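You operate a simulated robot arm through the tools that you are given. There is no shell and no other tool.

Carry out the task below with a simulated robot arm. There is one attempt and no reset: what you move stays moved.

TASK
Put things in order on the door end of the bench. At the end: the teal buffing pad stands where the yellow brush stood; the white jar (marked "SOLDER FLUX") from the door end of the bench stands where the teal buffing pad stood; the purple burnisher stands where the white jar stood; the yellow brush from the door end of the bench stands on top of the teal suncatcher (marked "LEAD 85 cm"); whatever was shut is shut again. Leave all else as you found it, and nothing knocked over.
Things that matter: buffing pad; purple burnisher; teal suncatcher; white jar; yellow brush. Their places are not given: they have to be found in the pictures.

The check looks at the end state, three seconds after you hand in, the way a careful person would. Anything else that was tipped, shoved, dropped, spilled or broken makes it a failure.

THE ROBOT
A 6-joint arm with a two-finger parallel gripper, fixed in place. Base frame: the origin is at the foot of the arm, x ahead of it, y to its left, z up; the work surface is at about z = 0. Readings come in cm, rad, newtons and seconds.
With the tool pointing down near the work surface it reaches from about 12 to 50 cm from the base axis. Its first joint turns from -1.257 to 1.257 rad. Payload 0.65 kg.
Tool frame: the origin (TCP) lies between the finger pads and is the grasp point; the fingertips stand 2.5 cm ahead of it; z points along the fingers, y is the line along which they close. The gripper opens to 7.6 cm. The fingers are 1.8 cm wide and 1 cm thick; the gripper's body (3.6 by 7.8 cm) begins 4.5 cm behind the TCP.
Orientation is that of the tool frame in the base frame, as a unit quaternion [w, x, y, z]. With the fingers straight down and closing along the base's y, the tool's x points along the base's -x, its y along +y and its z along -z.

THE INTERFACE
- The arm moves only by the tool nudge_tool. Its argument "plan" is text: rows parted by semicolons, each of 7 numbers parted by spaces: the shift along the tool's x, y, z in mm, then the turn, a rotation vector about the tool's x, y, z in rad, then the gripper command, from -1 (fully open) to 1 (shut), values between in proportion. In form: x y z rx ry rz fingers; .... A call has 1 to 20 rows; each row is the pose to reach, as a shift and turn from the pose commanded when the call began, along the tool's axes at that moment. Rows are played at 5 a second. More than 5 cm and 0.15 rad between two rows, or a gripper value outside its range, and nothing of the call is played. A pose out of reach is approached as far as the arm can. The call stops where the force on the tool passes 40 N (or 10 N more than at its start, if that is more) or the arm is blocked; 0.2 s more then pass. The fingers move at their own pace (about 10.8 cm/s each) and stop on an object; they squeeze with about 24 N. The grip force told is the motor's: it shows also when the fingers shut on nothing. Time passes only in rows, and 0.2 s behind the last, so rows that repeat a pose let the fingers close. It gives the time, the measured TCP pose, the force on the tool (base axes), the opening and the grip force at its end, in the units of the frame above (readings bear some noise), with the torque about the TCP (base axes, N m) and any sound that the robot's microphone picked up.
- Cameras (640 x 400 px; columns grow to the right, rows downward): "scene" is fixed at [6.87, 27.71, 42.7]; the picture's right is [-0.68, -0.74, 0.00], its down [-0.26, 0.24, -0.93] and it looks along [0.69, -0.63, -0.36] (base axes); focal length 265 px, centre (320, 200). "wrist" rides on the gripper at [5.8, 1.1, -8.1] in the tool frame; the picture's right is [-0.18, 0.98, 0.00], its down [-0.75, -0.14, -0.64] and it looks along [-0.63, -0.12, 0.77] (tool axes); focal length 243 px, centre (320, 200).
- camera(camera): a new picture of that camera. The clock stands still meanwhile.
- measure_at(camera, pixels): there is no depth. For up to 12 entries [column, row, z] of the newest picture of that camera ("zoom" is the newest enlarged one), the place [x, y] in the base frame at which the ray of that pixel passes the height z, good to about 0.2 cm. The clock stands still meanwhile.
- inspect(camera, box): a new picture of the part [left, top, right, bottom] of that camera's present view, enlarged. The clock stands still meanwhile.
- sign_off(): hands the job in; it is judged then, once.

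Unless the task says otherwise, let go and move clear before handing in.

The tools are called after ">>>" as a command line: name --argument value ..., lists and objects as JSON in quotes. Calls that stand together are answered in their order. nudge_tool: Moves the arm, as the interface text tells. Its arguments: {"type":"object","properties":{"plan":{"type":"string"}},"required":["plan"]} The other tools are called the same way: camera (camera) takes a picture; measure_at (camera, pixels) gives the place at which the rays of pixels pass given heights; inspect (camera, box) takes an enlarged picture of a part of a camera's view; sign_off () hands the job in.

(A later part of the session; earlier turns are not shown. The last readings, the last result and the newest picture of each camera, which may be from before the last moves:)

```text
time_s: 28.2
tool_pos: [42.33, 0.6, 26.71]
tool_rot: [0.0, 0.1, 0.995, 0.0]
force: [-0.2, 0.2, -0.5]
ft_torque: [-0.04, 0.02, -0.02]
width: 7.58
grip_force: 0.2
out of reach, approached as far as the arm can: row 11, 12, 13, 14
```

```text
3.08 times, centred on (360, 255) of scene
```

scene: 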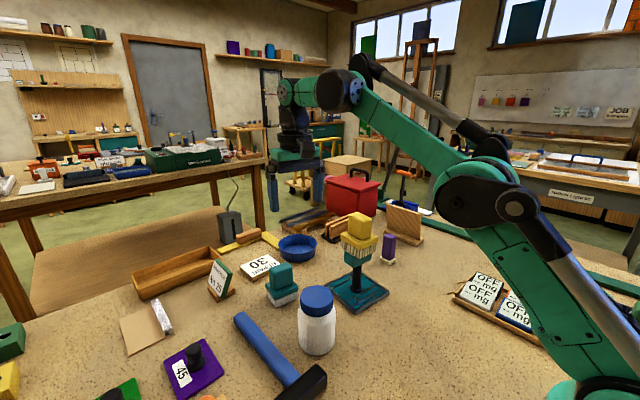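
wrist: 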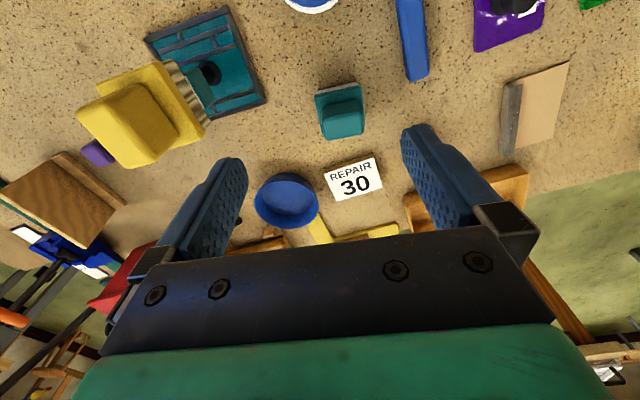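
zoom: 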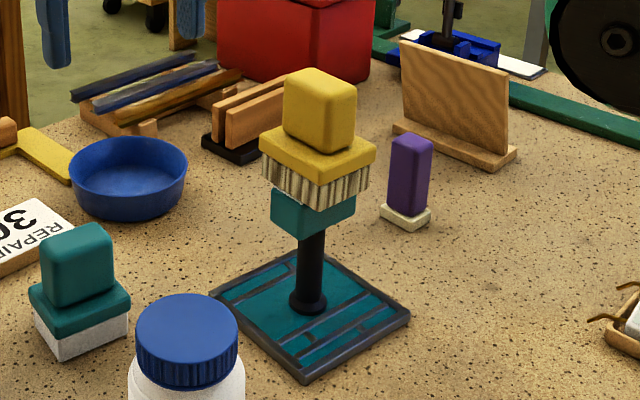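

The brush stands steadily on the head; the arm could only reach x = 42.3 at this height. The pad is well visible at wrist (342,112), so I'll enlarge it there and in the scene.

>>> inspect --camera "wrist" --box '[300, 70, 380, 150]'

>>> inspect --camera "scene" --box '[255, 255, 310, 315]'

```text
5.00 times, centred on (340, 110) of wrist
```

zoom: 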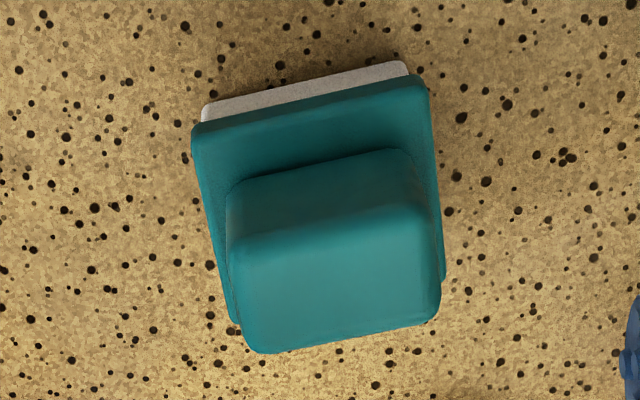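

```text
6.67 times, centred on (282, 285) of scene
```

zoom: 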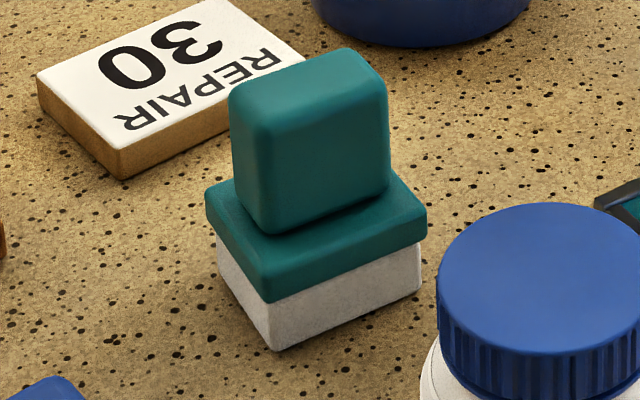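

I have pixel corners for the pad's white base, slab and handle in both views. I'll measure them at candidate heights.

>>> measure_at --camera "wrist" --pixels '[[316.6, 91.6, 0.5], [357, 82.4, 0.5], [315.4, 94.4, 3.5], [360, 85.2, 3.5], [364.8, 125, 3.5], [322.6, 134, 3.5], [322.4, 118, 8], [361.6, 111, 8], [364, 133.6, 8], [327.6, 140.4, 8]]'

>>> measure_at --camera "scene" --pixels '[[275.3, 307.5, 0], [267.05, 297, 0], [297.8, 298.8, 0], [265.55, 284.25, 3.5], [273.95, 295.5, 3.5], [298.55, 286.8, 3.5], [269, 268.5, 8], [275, 274.5, 8], [292.25, 269.25, 8], [286.25, 262.5, 8]]'

>>> inspect --camera "wrist" --box '[240, 100, 440, 240]'

```text
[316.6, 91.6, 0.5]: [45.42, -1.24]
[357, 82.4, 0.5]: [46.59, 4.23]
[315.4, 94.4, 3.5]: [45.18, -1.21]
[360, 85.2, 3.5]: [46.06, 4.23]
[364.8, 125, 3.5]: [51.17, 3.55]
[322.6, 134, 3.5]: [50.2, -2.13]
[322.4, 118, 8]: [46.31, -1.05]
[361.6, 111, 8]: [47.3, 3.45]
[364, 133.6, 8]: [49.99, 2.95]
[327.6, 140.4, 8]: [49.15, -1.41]
```

```text
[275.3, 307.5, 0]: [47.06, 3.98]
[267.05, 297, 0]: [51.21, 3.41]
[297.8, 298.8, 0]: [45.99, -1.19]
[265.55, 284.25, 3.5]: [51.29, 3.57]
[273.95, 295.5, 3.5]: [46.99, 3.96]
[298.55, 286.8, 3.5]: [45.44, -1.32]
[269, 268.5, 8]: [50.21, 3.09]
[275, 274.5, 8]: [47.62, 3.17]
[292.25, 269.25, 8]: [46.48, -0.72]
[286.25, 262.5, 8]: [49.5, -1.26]
```

```text
2.86 times, centred on (340, 170) of wrist
```

zoom: 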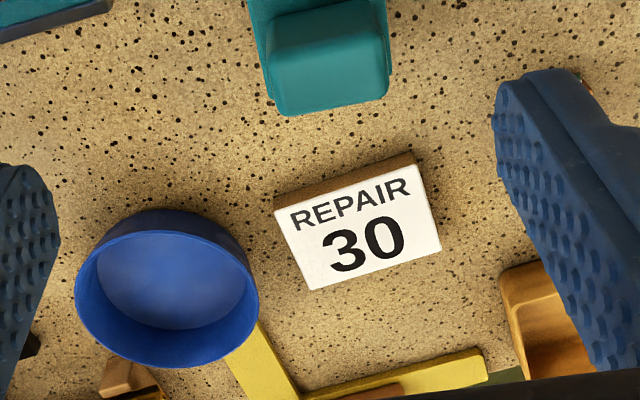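

Both cameras agree: pad centre (48.3,1.05), yaw about -0.18, slab top near z = 3.5 and handle top near z = 8, with the handle 4.6 cm wide along y. The arm was clipped by reach at that height, so I'll first lower 8 cm and see where the commanded pose really is.

>>> nudge_tool --plan "0 0 15 0 0 0 -1; 0 0 35 0 0 0 -1; 0 0 55 0 0 0 -1; 0 0 70 0 0 0 -1; 0 0 80 0 0 0 -1; 0 0 80 0 0 0 -1; 0 0 80 0 0 0 -1"

```text
time_s: 29.8
tool_pos: [42.56, 0.51, 18.68]
tool_rot: [0.0, 0.1, 0.995, 0.0]
force: [-0.5, 0.2, -0.5]
ft_torque: [-0.02, 0.02, -0.01]
width: 7.58
grip_force: 0.1
```

The commanded pose was clipped to the measured one, (42.5,0.5,18.7). I'll descend while moving out to (48.3,1.05) at TCP z ≈ 12, staying above the pad's 8 cm top.

>>> nudge_tool --plan "0 0 20 0 0 0 -1; -5 1.5 35 0 0 0 -1; -14 4 45 0 0 0 -1; -24 7 52 0 0 0 -1; -34 10 58 0 0 0 -1; -44 13 63 0 0 0 -1; -52 15 66 0 0 0 -1; -56.3 16.5 67 0 0 0 -1; -56.3 16.5 67 0 0 0 -1; -56.3 16.5 67 0 0 0 -1"

>>> camera --camera "wrist"

>>> inspect --camera "scene" --box '[220, 190, 350, 330]'

```text
time_s: 32.0
tool_pos: [48.35, 1.03, 11.96]
tool_rot: [0.0, 0.1, 0.995, 0.001]
force: [-0.5, 0.3, -0.5]
ft_torque: [0.01, 0.04, -0.03]
width: 7.58
grip_force: 0.0
```

```text
taken
```

wrist: 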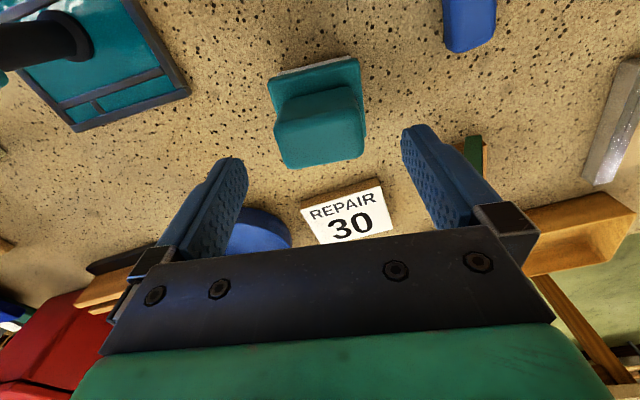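

```text
2.86 times, centred on (285, 260) of scene
```

zoom: 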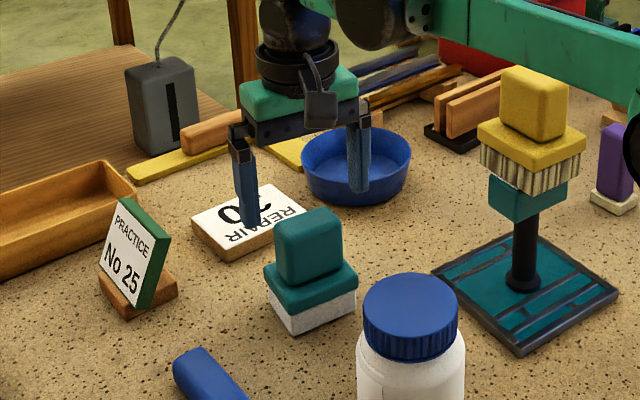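

The pad's handle (wrist 273–365) is centred between the pads (245 and 402). Before descending I'll check how close the PRACTICE sign and REPAIR sign are to the finger positions.

>>> measure_at --camera "scene" --pixels '[[235.3, 293.2, 0], [215, 297, 0], [232, 272, 5], [281, 265, 1.5], [263, 281, 1.5], [281, 263, 0], [319, 258, 0]]'

>>> measure_at --camera "wrist" --pixels '[[465, 140, 5], [300, 207, 1.5], [380, 178, 1.5], [228, 240, 4]]'

```text
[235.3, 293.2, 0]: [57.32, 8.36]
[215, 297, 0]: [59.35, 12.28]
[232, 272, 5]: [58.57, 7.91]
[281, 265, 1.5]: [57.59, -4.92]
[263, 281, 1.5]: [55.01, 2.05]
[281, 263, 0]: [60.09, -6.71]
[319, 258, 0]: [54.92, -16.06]
```

```text
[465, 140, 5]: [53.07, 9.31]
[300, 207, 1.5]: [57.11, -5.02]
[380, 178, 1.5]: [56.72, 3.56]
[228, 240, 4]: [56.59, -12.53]
```

Both signs are at least 5 cm away from where the fingers will go. I'll descend to TCP z ≈ 6.6 and close with a long dwell.

>>> nudge_tool --plan "0 0 12 0 0 0 -1; 0 0 25 0 0 0 -1; 0 0 37 0 0 0 -1; 0 0 46 0 0 0 -1; 0 0 51 0 0 0 -1; 0 0 53.5 0 0 0 -1; 0 0 53.5 0 0 0 -1; 0 0 53.5 0 0 0 -1"

>>> camera --camera "wrist"

>>> inspect --camera "scene" --box '[235, 220, 330, 320]'

```text
time_s: 33.8
tool_pos: [48.3, 1.07, 6.61]
tool_rot: [0.0, 0.1, 0.995, 0.001]
force: [0.7, -0.2, 0.2]
ft_torque: [-0.01, 0.01, 0.01]
width: 7.59
grip_force: 0.2
```

```text
taken
```

wrist: 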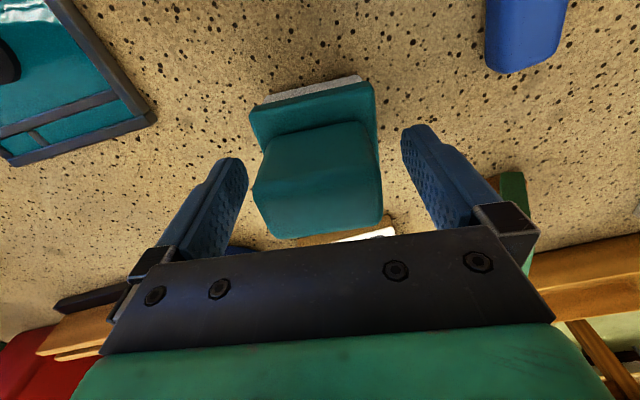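

```text
4.00 times, centred on (282, 270) of scene
```

zoom: 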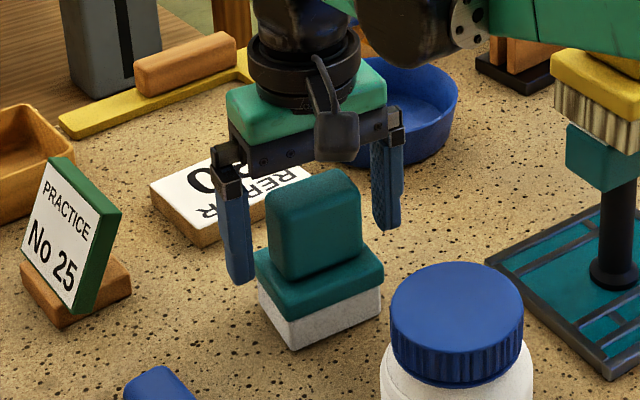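

The handle is centred between the fingers and nothing is touching. I'll close with a long dwell and then lift a few millimetres to test for slip.

>>> nudge_tool --plan "0 0 0 0 0 0 1; 0 0 0 0 0 0 1; 0 0 0 0 0 0 1; 0 0 0 0 0 0 1; 0 0 0 0 0 0 1; 0 0 -1 0 0 0 1; 0 0 -2 0 0 0 1; 0 0 -3 0 0 0 1; 0 0 -4 0 0 0 1; 0 0 -6 0 0 0 1; 0 0 -8 0 0 0 1; 0 0 -8 0 0 0 1"

>>> inspect --camera "scene" --box '[235, 220, 330, 320]'

>>> camera --camera "wrist"

```text
time_s: 36.4
tool_pos: [48.21, 0.99, 7.48]
tool_rot: [0.0, 0.1, 0.995, -0.001]
force: [-0.7, 0.0, -1.6]
ft_torque: [0.0, 0.0, 0.0]
width: 4.79
grip_force: 24.3
```

```text
4.00 times, centred on (282, 270) of scene
```

zoom: 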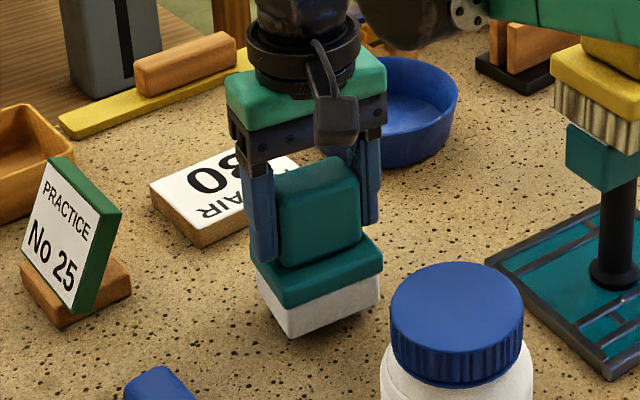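

```text
taken
```

wrist: 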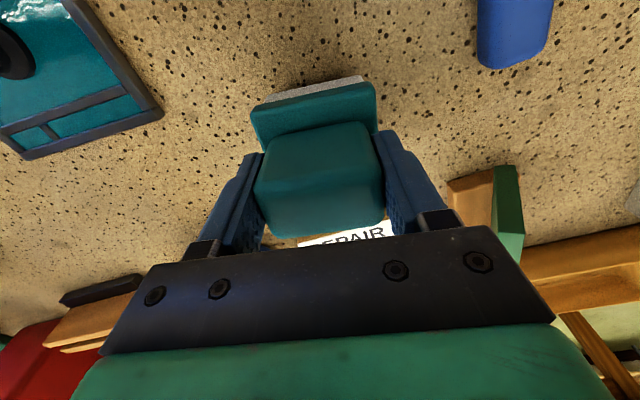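

The pad is lifted cleanly, with -1.6 N held and a gap showing beneath the white base. I'll raise it inward past the jar at height, keeping well clear of the 19.5 cm tall brush and suncatcher stack.

>>> nudge_tool --plan "0 0 -10 0 0 0 1; 2 -1 -25 0 0 0 1; 8 -3 -42 0 0 0 1; 20 -7 -60 0 0 0 1; 35 -13 -80 0 0 0 1; 52 -20 -98 0 0 0 1; 72 -27 -115 0 0 0 1; 93 -36 -132 0 0 0 1; 116.5 -44.6 -146 0 0 0 1; 144 -60 -150 0 0 0 1; 171 -76 -151 0 0 0 1; 171 -76 -151 0 0 0 1; 171 -76 -151 0 0 0 1"

>>> camera --camera "wrist"

>>> camera --camera "scene"

```text
time_s: 39.2
tool_pos: [29.85, -3.02, 22.64]
tool_rot: [-0.001, 0.1, 0.995, 0.0]
force: [-0.1, 0.2, -0.6]
ft_torque: [0.0, 0.01, 0.01]
width: 4.77
grip_force: 23.9
```

```text
taken
```

wrist: 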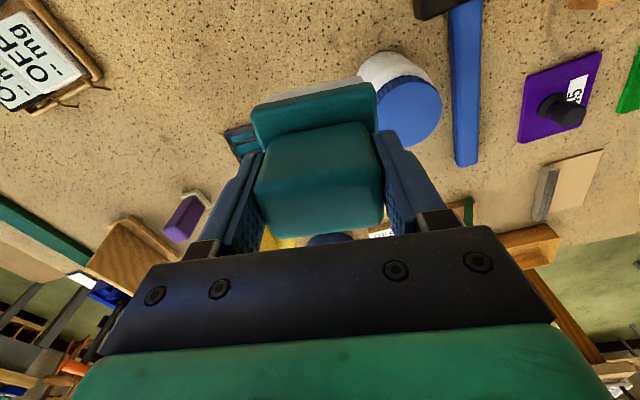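

```text
taken
```

scene: 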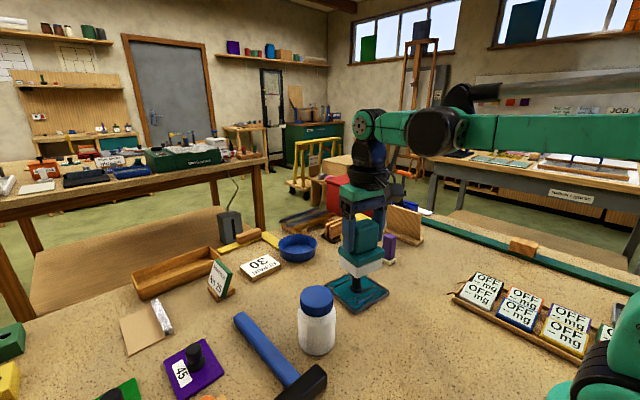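

The pad is held level and clear at (30,-3,22.6). I'll swing it round on the inner side to above the brush's old place at (28.25,-33.0), turning the tool back to zero yaw.

>>> nudge_tool --plan "12 -15 0 0 0 0 1; 26 -36 0 0 0 -0.02 1; 39 -59 0 0 0 -0.04 1; 41 -83 0 0 0 -0.06 1; 40 -107 0 0 0 -0.08 1; 40 -130 0 0 0 -0.1 1; 31 -156 0 0 0 -0.12 1; 23 -182 0 0 0 -0.14 1; 14 -207 0 0 0 -0.16 1; 0 -232 0 0 0 -0.18 1; -17 -260 0 0 0 -0.2 1; -32 -282 0 0 0 -0.2 1; -42.6 -297.5 0 0 0 -0.2 1; -42.6 -297.5 0 0 0 -0.2 1; -42.6 -297.5 0 0 0 -0.2 1"

>>> camera --camera "wrist"

>>> camera --camera "scene"

```text
time_s: 42.4
tool_pos: [28.26, -33.06, 22.69]
tool_rot: [0.0, 0.0, 1.0, 0.001]
force: [-0.5, -0.8, -1.2]
ft_torque: [-0.03, -0.05, -0.01]
width: 4.78
grip_force: 24.1
```

```text
taken
```

wrist: 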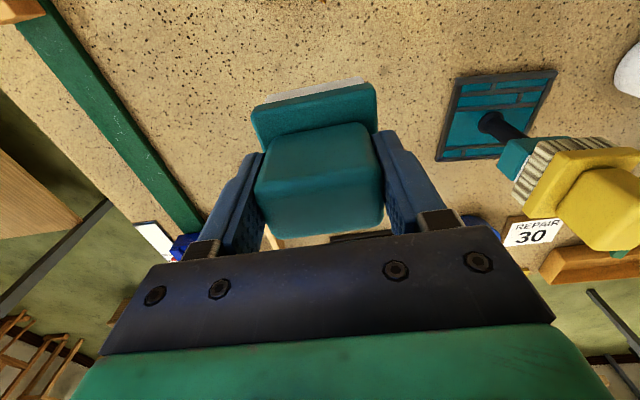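

```text
taken
```

scene: 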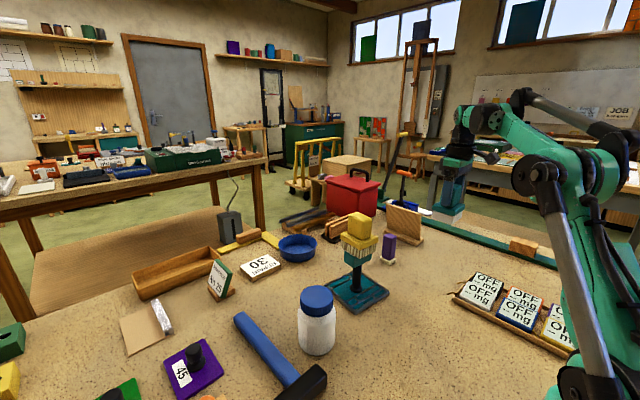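

The pad hangs level above the empty spot at (28.25,-33.05). I'll lower it to about 4 mm above the bench, then finish in small steps.

>>> nudge_tool --plan "0 0 10 0 0 0 1; 0 0 30 0 0 0 1; 0 0 50 0 0 0 1; 0 0 70 0 0 0 1; 0 0 90 0 0 0 1; 0 0 110 0 0 0 1; 0 0 127 0 0 0 1; 0 0 140 0 0 0 1; 0 0 150 0 0 0 1; 0 0 155 0 0 0 1; 0 0 157 0 0 0 1; 0 0 157 0 0 0 1"

>>> inspect --camera "scene" --box '[400, 200, 490, 300]'

>>> nudge_tool --plan "0 0 1 0 0 0 1; 0 0 2 0 0 0 1; 0 0 2 0 0 0 1"

```text
time_s: 45.0
tool_pos: [28.31, -33.1, 6.87]
tool_rot: [0.0, 0.0, 1.0, 0.001]
force: [-0.3, -0.7, -2.0]
ft_torque: [0.02, 0.03, 0.01]
width: 4.79
grip_force: 24.7
```

```text
4.00 times, centred on (445, 250) of scene
```

zoom: 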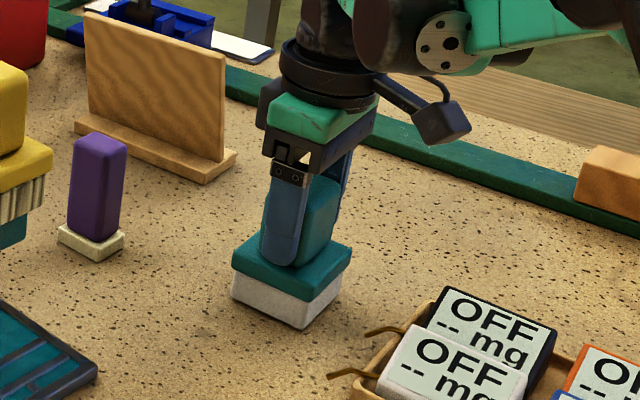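

```text
time_s: 45.8
tool_pos: [28.28, -33.01, 6.69]
tool_rot: [0.001, 0.001, 1.0, 0.0]
force: [1.7, -2.9, 27.8]
ft_torque: [-0.04, -0.22, 0.04]
width: 4.77
grip_force: 23.7
```

Contact with the bench is clear at +27.8 N. I'll back off just under a millimetre, check the force, and then open.

>>> nudge_tool --plan "0 0 -0.5 0 0 0 1; 0 0 -0.8 0 0 0 1; 0 0 -0.8 0 0 0 1"

>>> nudge_tool --plan "0 0 0 0 0 0 0.5; 0 0 0 0 0 0 0; 0 0 0 0 0 0 -0.5; 0 0 0 0 0 0 -1; 0 0 0 0 0 0 -1"

>>> inspect --camera "scene" --box '[400, 200, 490, 300]'

>>> camera --camera "wrist"

```text
time_s: 46.6
tool_pos: [28.15, -32.96, 6.78]
tool_rot: [0.001, 0.0, 1.0, 0.001]
force: [1.0, 0.3, -1.7]
ft_torque: [0.02, 0.01, -0.02]
width: 4.77
grip_force: 24.0
```

```text
time_s: 47.8
tool_pos: [28.26, -33.03, 6.69]
tool_rot: [0.0, -0.001, 1.0, 0.0]
force: [0.8, -0.3, 0.1]
ft_torque: [-0.03, -0.02, -0.01]
width: 7.6
grip_force: 0.1
```

```text
4.00 times, centred on (445, 250) of scene
```

zoom: 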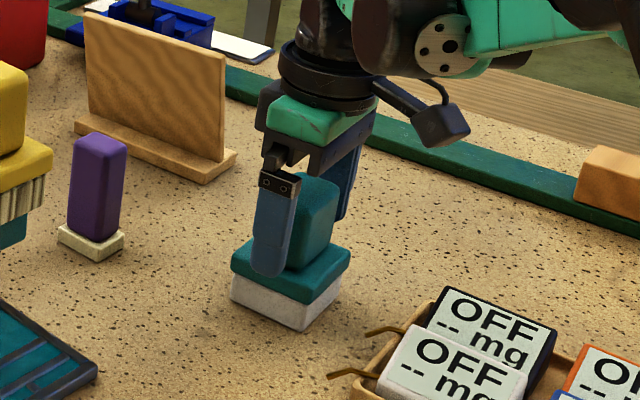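

```text
taken
```

wrist: 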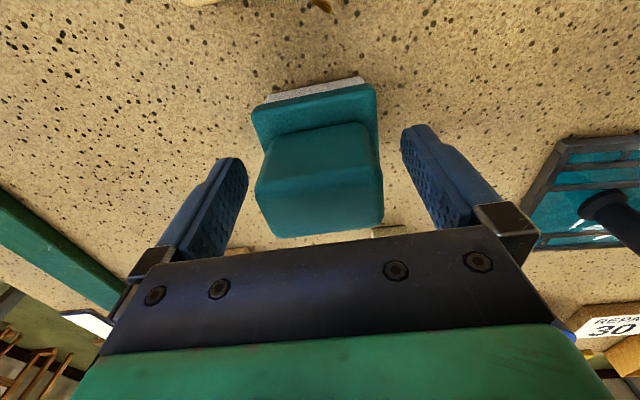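

The pad stands on its own where the brush was, and force is about 0. I'll rise to z ≈ 22.7 and look at the burnisher and jar from here before moving on.

>>> nudge_tool --plan "0 0 -5 0 0 0 -1; 0 0 -15 0 0 0 -1; 0 0 -30 0 0 0 -1; 0 0 -50 0 0 0 -1; 0 0 -75 0 0 0 -1; 0 0 -100 0 0 0 -1; 0 0 -125 0 0 0 -1; 0 0 -145 0 0 0 -1; 0 0 -160 0 0 0 -1; 0 0 -160 0 0 0 -1"

>>> camera --camera "wrist"

>>> inspect --camera "wrist" --box '[260, 10, 400, 210]'

>>> inspect --camera "scene" --box '[365, 220, 465, 290]'

```text
time_s: 50.0
tool_pos: [28.31, -33.0, 22.62]
tool_rot: [0.001, 0.0, 1.0, 0.0]
force: [0.7, 0.0, 0.2]
ft_torque: [0.0, 0.02, -0.04]
width: 7.62
grip_force: 0.0
```

```text
taken
```

wrist: 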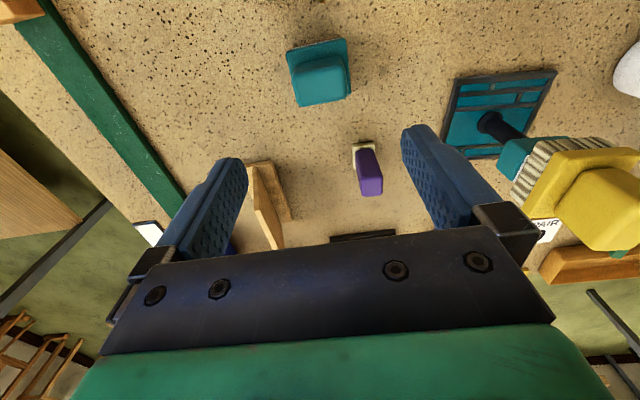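

```text
2.00 times, centred on (330, 110) of wrist
```

zoom: 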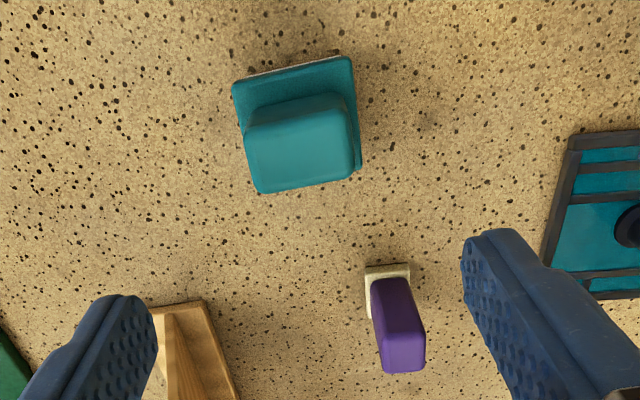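

```text
5.71 times, centred on (415, 255) of scene
```

zoom: 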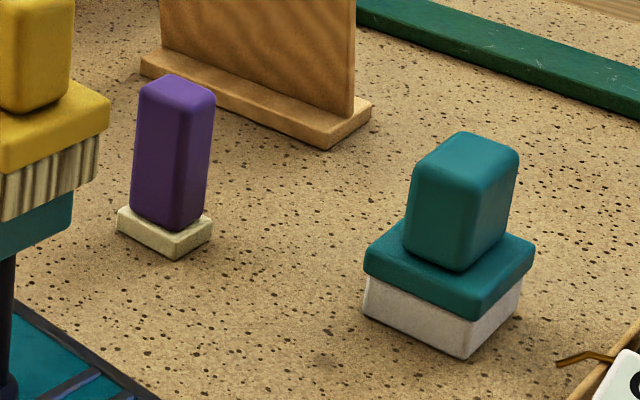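

The pad stands upright at its new place and the burnisher is seen near wrist (365,165). I'll verify the pad's centre and move by the inner route to above the jar.

>>> measure_at --camera "wrist" --pixels '[[286, 52.5, 3.5], [346, 38.5, 3.5], [350.5, 92.5, 3.5], [298, 105, 3.5], [352.5, 143, 1], [375, 141, 1], [356, 171, 9], [382, 168, 9]]'

>>> nudge_tool --plan "8 20 0 0 0 0 -1; 17.5 40 0 0 0 0 -1; 27 70 0 0 0 0 -1; 37.5 100 0 0 0 0 -1; 42 140 0 0 0 0 -1; 47.5 180 0 0 0 0 -1; 40 215 0 0 0 0 -1; 32.5 250 0 0 0 0 -1; 8 285 0 0 0 0 -1; -17.5 320 0 0 0 0 -1; -35 343 0 0 0 0 -1; -52.5 365 0 0 0 0 -1; -52.5 365 0 0 0 0 -1; -52.5 365 0 0 0 0 -1"

>>> camera --camera "wrist"

>>> inspect --camera "wrist" --box '[250, 0, 400, 140]'

>>> inspect --camera "scene" --box '[280, 270, 360, 360]'

```text
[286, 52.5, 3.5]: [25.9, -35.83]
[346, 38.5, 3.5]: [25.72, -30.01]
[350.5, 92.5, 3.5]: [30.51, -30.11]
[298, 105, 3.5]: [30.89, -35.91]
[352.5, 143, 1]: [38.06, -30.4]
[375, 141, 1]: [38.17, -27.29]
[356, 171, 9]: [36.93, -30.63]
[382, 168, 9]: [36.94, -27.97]
```

```text
time_s: 53.0
tool_pos: [33.57, 3.47, 22.78]
tool_rot: [0.0, 0.0, 1.0, 0.0]
force: [0.7, 0.9, 0.3]
ft_torque: [-0.02, -0.03, 0.0]
width: 7.62
grip_force: 0.0
```

```text
taken
```

wrist: 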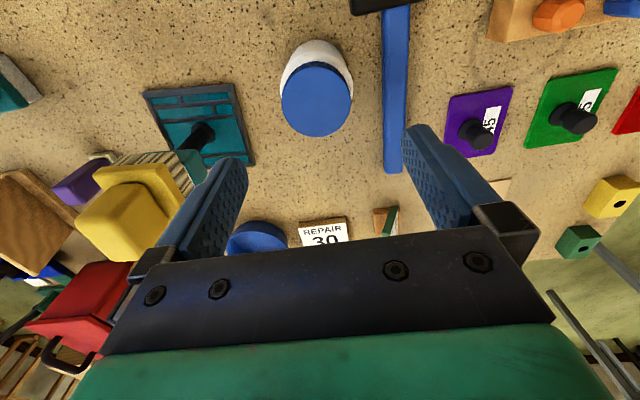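

```text
2.86 times, centred on (325, 70) of wrist
```

zoom: 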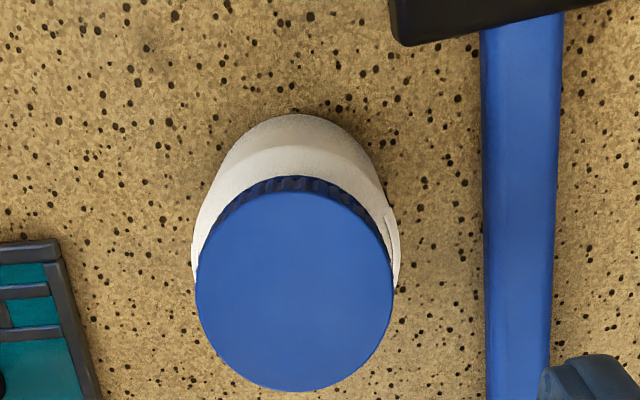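

```text
4.44 times, centred on (320, 315) of scene
```

zoom: 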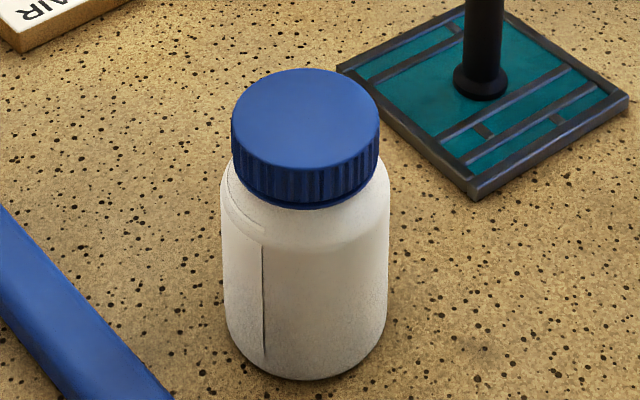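

The pad's centre measures (28.25,-32.97), matching the brush's old spot. The jar lid top is at wrist (316.1,101.5) and scene (316.6,298.1); I'll triangulate its centre, height and diameters.

>>> measure_at --camera "wrist" --pixels '[[316.1, 101.5, 10], [316.1, 101.5, 12], [281.3, 101.5, 11], [350.9, 101.5, 11], [280, 95, 7], [353, 95, 7], [315, 40, 0.5], [384, 100, 2], [394, 60, 2]]'

>>> measure_at --camera "scene" --pixels '[[316.6, 298.1, 10], [316.6, 298.1, 12], [300, 298.5, 11], [333.3, 298.5, 11], [297.7, 325, 5], [335.8, 325, 5], [315, 355.5, 0], [298.5, 335, 2], [335, 335, 2]]'

```text
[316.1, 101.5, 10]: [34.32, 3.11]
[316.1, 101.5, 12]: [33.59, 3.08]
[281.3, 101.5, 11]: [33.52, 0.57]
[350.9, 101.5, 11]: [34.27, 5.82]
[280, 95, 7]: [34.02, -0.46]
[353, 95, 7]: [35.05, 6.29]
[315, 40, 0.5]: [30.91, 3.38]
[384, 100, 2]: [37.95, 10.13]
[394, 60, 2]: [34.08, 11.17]
```

```text
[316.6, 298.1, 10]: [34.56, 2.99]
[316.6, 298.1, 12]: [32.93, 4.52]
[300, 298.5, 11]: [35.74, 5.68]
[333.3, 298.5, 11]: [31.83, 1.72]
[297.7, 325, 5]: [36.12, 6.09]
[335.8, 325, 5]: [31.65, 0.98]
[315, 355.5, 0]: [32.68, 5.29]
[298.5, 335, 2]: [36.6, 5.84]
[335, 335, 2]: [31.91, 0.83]
```

The jar centre comes out at (34.35,3.1), lid top z ≈ 10.15, lid about 5.5 cm wide and body about 6.7 cm wide, so a body grasp leaves about 0.4 cm each side. I'll align and lower to z ≈ 13.5, above the lid, and check the centring.

>>> nudge_tool --plan "-4 -2 15 0 0 0 -1; -8.2 -3.7 35 0 0 0 -1; -8.2 -3.7 55 0 0 0 -1; -8.2 -3.7 75 0 0 0 -1; -8.2 -3.7 88 0 0 0 -1; -8.2 -3.7 93 0 0 0 -1; -8.2 -3.7 93 0 0 0 -1; -8.2 -3.7 93 0 0 0 -1"

>>> camera --camera "wrist"

>>> inspect --camera "wrist" --box '[210, 30, 430, 230]'

>>> inspect --camera "scene" --box '[260, 220, 390, 370]'

```text
time_s: 54.8
tool_pos: [34.37, 3.12, 13.51]
tool_rot: [-0.001, 0.0, 1.0, 0.0]
force: [0.1, -0.3, 0.0]
ft_torque: [-0.02, -0.03, 0.01]
width: 7.58
grip_force: 0.0
```

```text
taken
```

wrist: 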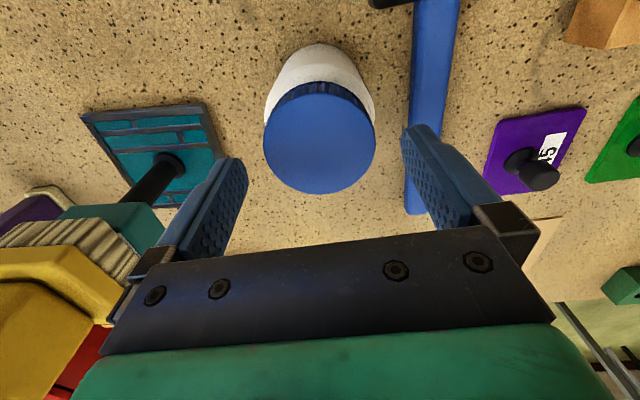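

```text
2.00 times, centred on (320, 130) of wrist
```

zoom: 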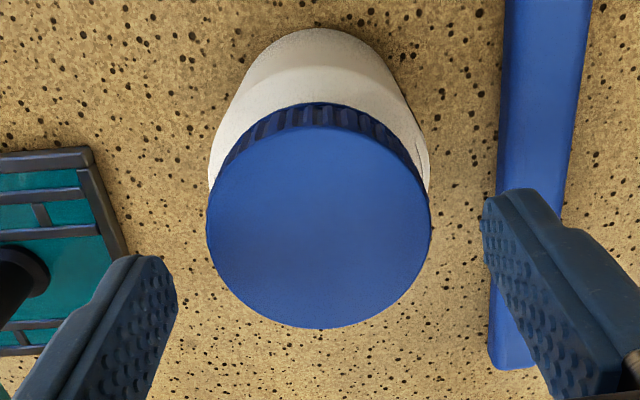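

```text
2.67 times, centred on (325, 295) of scene
```

zoom: 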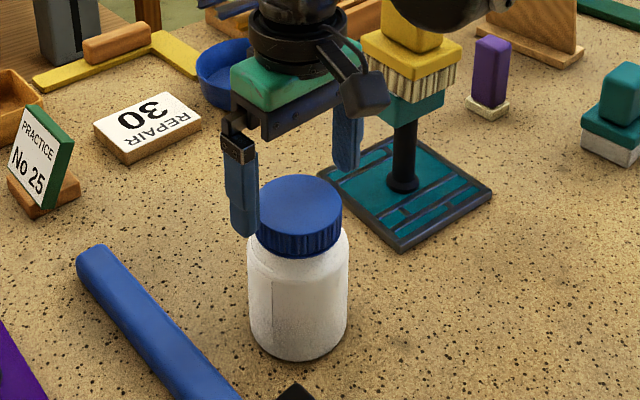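

The lid looks centred: its centre is at wrist (319.5,143), against a predicted tool axis at (319.3,145.6). I'll confirm with a measurement before lowering over the body.

>>> measure_at --camera "wrist" --pixels '[[319.5, 143, 10.15], [263.5, 143, 10.15], [375.5, 143, 10.15], [265, 118, 6.5], [374, 118, 6.5], [319.5, 45, 0], [408, 120, 2.5], [410, 160, 2.5]]'

>>> measure_at --camera "scene" --pixels '[[298, 328, 4], [335.5, 328, 4], [316.7, 355, 0], [281, 333, 1.5], [354, 377, 1.5]]'

```text
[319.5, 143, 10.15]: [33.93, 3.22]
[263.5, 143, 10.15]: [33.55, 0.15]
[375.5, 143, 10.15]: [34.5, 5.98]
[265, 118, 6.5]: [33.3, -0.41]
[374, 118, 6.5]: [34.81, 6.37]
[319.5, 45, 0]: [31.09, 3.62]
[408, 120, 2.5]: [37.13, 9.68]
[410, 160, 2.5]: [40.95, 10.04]
```

```text
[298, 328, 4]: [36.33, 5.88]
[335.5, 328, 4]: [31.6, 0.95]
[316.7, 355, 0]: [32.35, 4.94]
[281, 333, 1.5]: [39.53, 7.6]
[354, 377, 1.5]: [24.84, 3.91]
```

The jar centre reads y ≈ 3.1 with the body about 6.8 cm wide, and the hammer handle is beyond y = 9.7. I'll lower to z ≈ 10 first, so the tips sit beside the lid, and check for contact.

>>> nudge_tool --plan "0 0 12 0 0 0 -1; 0 0 24 0 0 0 -1; 0 0 34 0 0 0 -1; 0 0 34 0 0 0 -1; 0 0 34 0 0 0 -1"

>>> inspect --camera "wrist" --box '[210, 30, 430, 230]'

>>> inspect --camera "scene" --box '[275, 240, 365, 360]'

```text
time_s: 56.0
tool_pos: [34.39, 3.06, 10.06]
tool_rot: [0.0, 0.001, 1.0, -0.001]
force: [0.0, 0.1, 1.2]
ft_torque: [0.0, 0.0, -0.02]
width: 7.6
grip_force: 0.0
```

```text
2.00 times, centred on (320, 130) of wrist
```

zoom: 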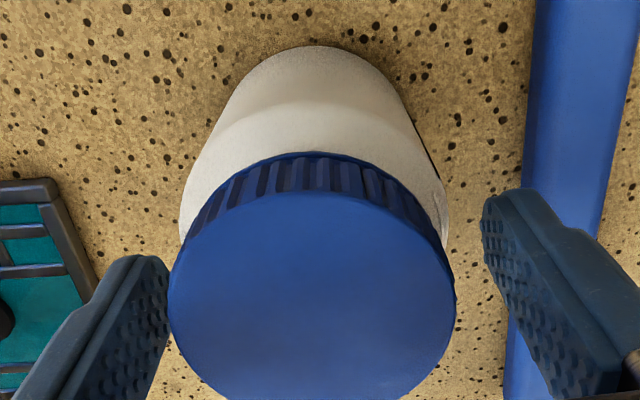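

```text
3.33 times, centred on (320, 300) of scene
```

zoom: 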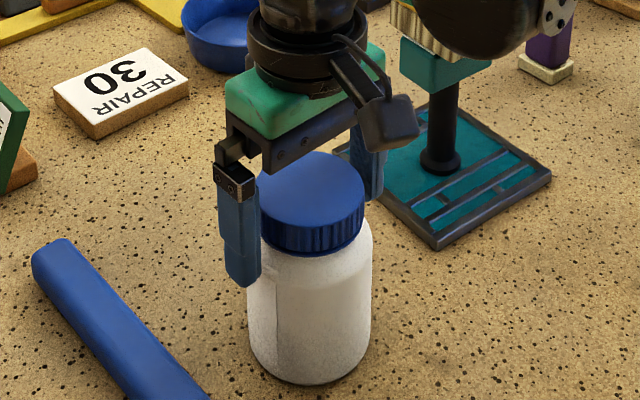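

The lid centre appears about 1 mm toward -y of the tool axis. I'll shift 1 mm that way and continue down past the shoulder in small steps, checking the force.

>>> nudge_tool --plan "0 -1.2 0 0 0 0 -1; 0 -1.2 4 0 0 0 -1; 0 -1.2 8 0 0 0 -1; 0 -1.2 12 0 0 0 -1; 0 -1.2 15 0 0 0 -1; 0 -1.2 15 0 0 0 -1"

>>> inspect --camera "scene" --box '[275, 240, 365, 360]'

>>> inspect --camera "wrist" --box '[210, 30, 430, 230]'

```text
time_s: 57.4
tool_pos: [34.27, 2.97, 8.59]
tool_rot: [0.001, 0.0, 1.0, 0.001]
force: [-0.8, 0.3, 0.1]
ft_torque: [-0.02, 0.0, 0.01]
width: 7.56
grip_force: 0.1
```

```text
3.33 times, centred on (320, 300) of scene
```

zoom: 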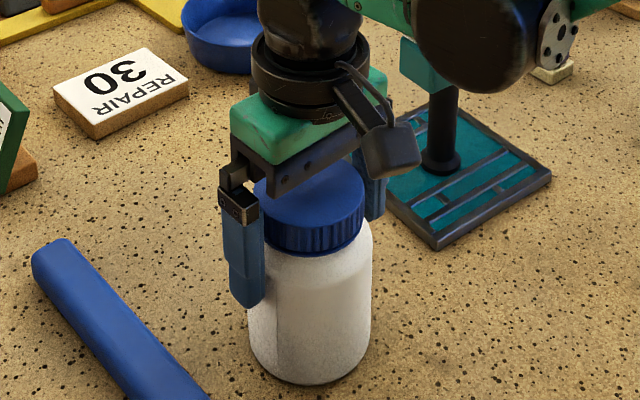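

```text
2.00 times, centred on (320, 130) of wrist
```

zoom: 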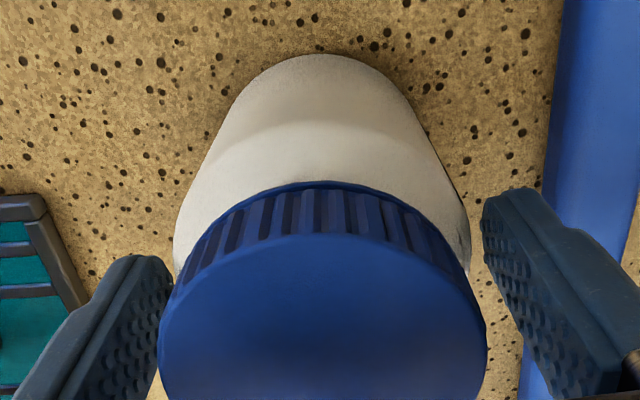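

The body silhouette (wrist zoom 174–470) agrees with a centred jar, with about 4 mm clear on both sides and no contact force. I'll continue to TCP z ≈ 6.3, which keeps the palm just above the lid.

>>> nudge_tool --plan "0 0.5 4 0 0 0 -1; 0 0.5 8 0 0 0 -1; 0 0.5 13 0 0 0 -1; 0 0.5 18 0 0 0 -1; 0 0.5 22 0 0 0 -1; 0 0.5 22 0 0 0 -1; 0 0.5 22 0 0 0 -1"

>>> inspect --camera "scene" --box '[275, 240, 365, 360]'

>>> camera --camera "wrist"

```text
time_s: 59.0
tool_pos: [34.22, 3.11, 6.35]
tool_rot: [-0.001, -0.001, 1.0, 0.0]
force: [-1.3, -0.2, -0.8]
ft_torque: [0.02, 0.02, -0.03]
width: 7.58
grip_force: 0.1
```

```text
3.33 times, centred on (320, 300) of scene
```

zoom: 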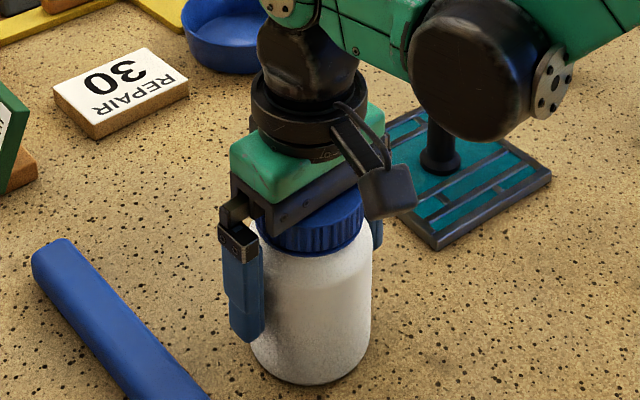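

```text
taken
```

wrist: 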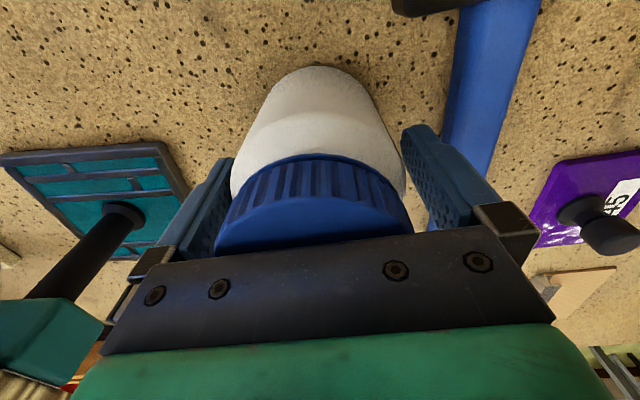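

The fingers straddle the jar body, with the palm just above the lid and no contact. I'll close with a long dwell and lift a few millimetres to test the hold.

>>> nudge_tool --plan "0 0 0 0 0 0 1; 0 0 0 0 0 0 1; 0 0 0 0 0 0 1; 0 0 0 0 0 0 1; 0 0 0 0 0 0 1"

>>> nudge_tool --plan "0 0 -1 0 0 0 1; 0 0 -2 0 0 0 1; 0 0 -3 0 0 0 1; 0 0 -5 0 0 0 1; 0 0 -7 0 0 0 1; 0 0 -7 0 0 0 1; 0 0 -7 0 0 0 1"

>>> inspect --camera "scene" --box '[275, 240, 365, 360]'

>>> camera --camera "wrist"

```text
time_s: 60.2
tool_pos: [34.28, 3.13, 6.38]
tool_rot: [0.0, 0.0, 1.0, -0.001]
force: [0.2, -0.8, 0.2]
ft_torque: [0.02, 0.01, -0.01]
width: 6.72
grip_force: 24.1
```

```text
time_s: 61.8
tool_pos: [34.27, 3.0, 6.98]
tool_rot: [0.0, 0.001, 1.0, 0.0]
force: [-0.3, -0.5, -3.1]
ft_torque: [-0.02, 0.01, 0.01]
width: 6.73
grip_force: 24.2
```

```text
3.33 times, centred on (320, 300) of scene
```

zoom: 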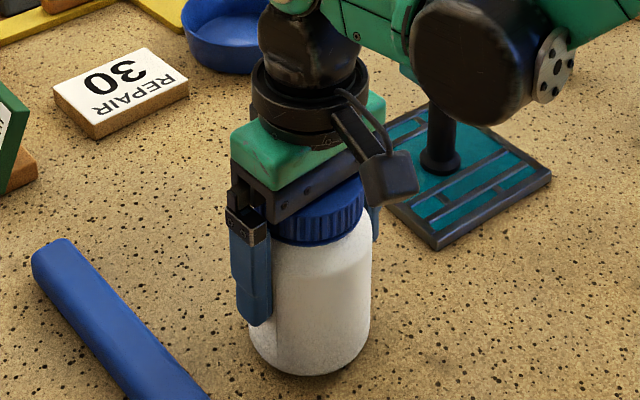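

```text
taken
```

wrist: 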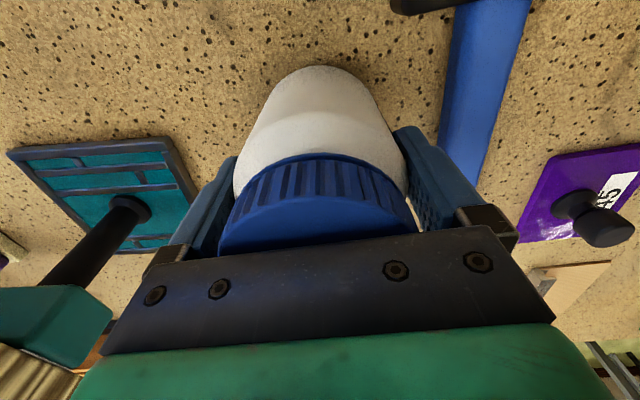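

The jar is lifted (-3.1 N, width 6.72) with a gap beneath it. I'll raise it to z ≈ 10 and carry it straight out to the pad's old place at (48.4,1.05).

>>> nudge_tool --plan "0 0 -8 0 0 0 1; 0 0 -18 0 0 0 1; 0 0 -28 0 0 0 1; -8 -1 -30 0 0 0 1; -22 -3 -30 0 0 0 1; -38 -5.5 -30 0 0 0 1; -55 -8 -30 0 0 0 1; -72 -10.5 -30 0 0 0 1; -89 -13 -30 0 0 0 1; -105 -15.5 -30 0 0 0 1; -120 -17.5 -30 0 0 0 1; -132 -19 -30 0 0 0 1; -140.5 -20 -30 0 0 0 1; -140.5 -20 -30 0 0 0 1; -140.5 -20 -30 0 0 0 1"

>>> camera --camera "wrist"

>>> camera --camera "scene"

```text
time_s: 65.0
tool_pos: [48.45, 1.1, 9.94]
tool_rot: [0.001, -0.001, 1.0, 0.0]
force: [0.1, 0.1, -3.9]
ft_torque: [-0.01, -0.02, 0.0]
width: 6.73
grip_force: 24.0
```

```text
taken
```

wrist: 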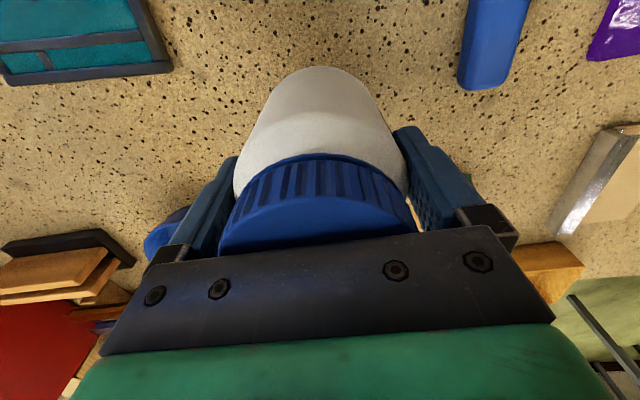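

```text
taken
```

scene: 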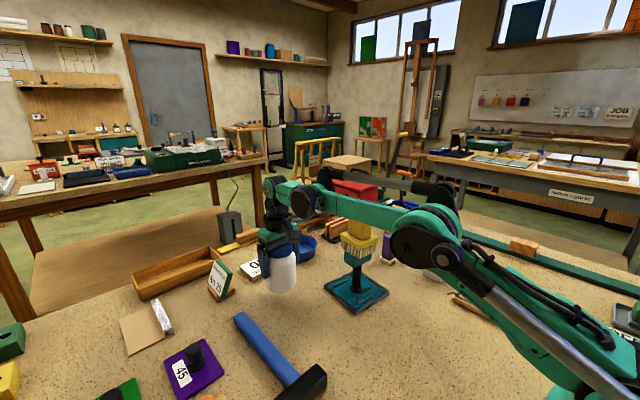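

The jar hangs over the pad's old spot at (48.45,1.1) with clear space around it. I'll lower it in decreasing steps until just before contact.

>>> nudge_tool --plan "0 0 8 0 0 0 1; 0 0 16 0 0 0 1; 0 0 24 0 0 0 1; 0 0 30 0 0 0 1; 0 0 33 0 0 0 1; 0 0 34.5 0 0 0 1; 0 0 34.5 0 0 0 1"

>>> nudge_tool --plan "0 0 1 0 0 0 1; 0 0 1 0 0 0 1"

>>> inspect --camera "scene" --box '[230, 210, 340, 320]'

```text
time_s: 66.6
tool_pos: [48.49, 0.88, 6.55]
tool_rot: [0.0, 0.0, 1.0, 0.001]
force: [0.7, -0.4, -2.1]
ft_torque: [0.0, 0.0, 0.02]
width: 6.72
grip_force: 24.1
```

```text
time_s: 67.2
tool_pos: [48.49, 1.07, 6.47]
tool_rot: [0.0, 0.0, 1.0, 0.0]
force: [-0.9, 0.2, -2.7]
ft_torque: [0.01, 0.0, 0.01]
width: 6.74
grip_force: 23.9
```

```text
3.64 times, centred on (285, 265) of scene
```

zoom: 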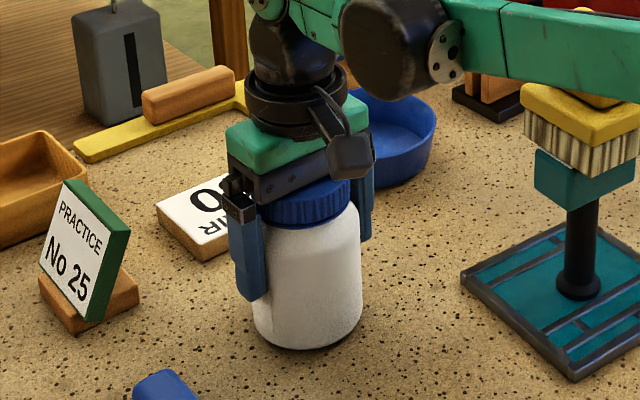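

Force is still the jar's weight, so it hasn't touched down yet. I'll go down another millimetre at a time.

>>> nudge_tool --plan "0 0 0.7 0 0 0 1; 0 0 1 0 0 0 1; 0 0 1 0 0 0 1"

```text
time_s: 68.0
tool_pos: [48.51, 1.04, 6.41]
tool_rot: [-0.001, -0.001, 1.0, 0.0]
force: [0.4, -1.1, -3.3]
ft_torque: [-0.01, 0.01, -0.02]
width: 6.71
grip_force: 24.3
```

>>> nudge_tool --plan "0 0 0.5 0 0 0 1; 0 0 0.5 0 0 0 1"

>>> nudge_tool --plan "0 0 0.5 0 0 0 1; 0 0 0.5 0 0 0 1"

```text
time_s: 68.6
tool_pos: [48.37, 1.01, 6.37]
tool_rot: [0.0, 0.0, 1.0, 0.0]
force: [-0.8, 0.1, 1.1]
ft_torque: [-0.02, -0.04, -0.02]
width: 6.74
grip_force: 23.6
```

```text
time_s: 69.2
tool_pos: [48.4, 1.12, 6.37]
tool_rot: [0.001, 0.0, 1.0, 0.0]
force: [2.5, -0.9, 8.0]
ft_torque: [-0.01, -0.02, 0.01]
width: 6.73
grip_force: 23.9
```

The jar is now resting on the bench (force turned to +8 N). I'll relieve it by 0.5 mm and open the fingers.

>>> nudge_tool --plan "0 0 -0.5 0 0 0 1; 0 0 -0.5 0 0 0 0.85; 0 0 -0.5 0 0 0 0; 0 0 -0.5 0 0 0 -0.5; 0 0 -0.5 0 0 0 -1; 0 0 -0.5 0 0 0 -1; 0 0 -0.5 0 0 0 -1"

>>> camera --camera "wrist"

>>> inspect --camera "scene" --box '[230, 210, 340, 320]'

```text
time_s: 70.8
tool_pos: [48.4, 1.13, 6.31]
tool_rot: [-0.001, 0.001, 1.0, 0.001]
force: [-0.3, -0.6, -0.9]
ft_torque: [-0.02, 0.01, -0.04]
width: 7.6
grip_force: 0.1
```

```text
taken
```

wrist: 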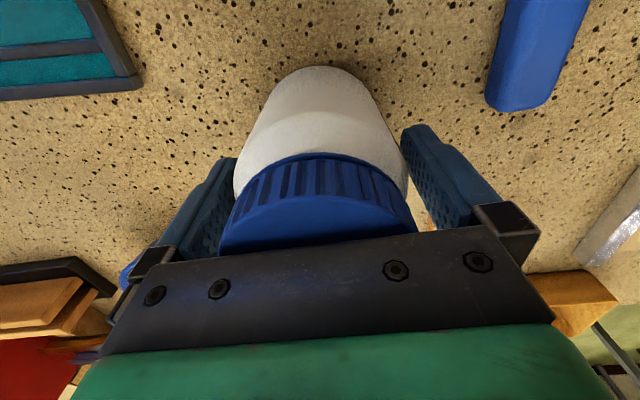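

```text
3.64 times, centred on (285, 265) of scene
```

zoom: 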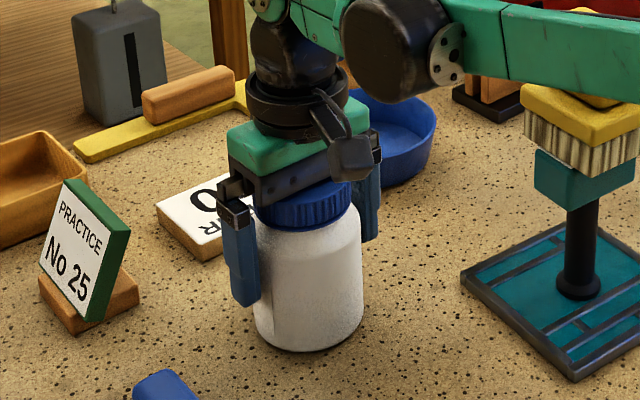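

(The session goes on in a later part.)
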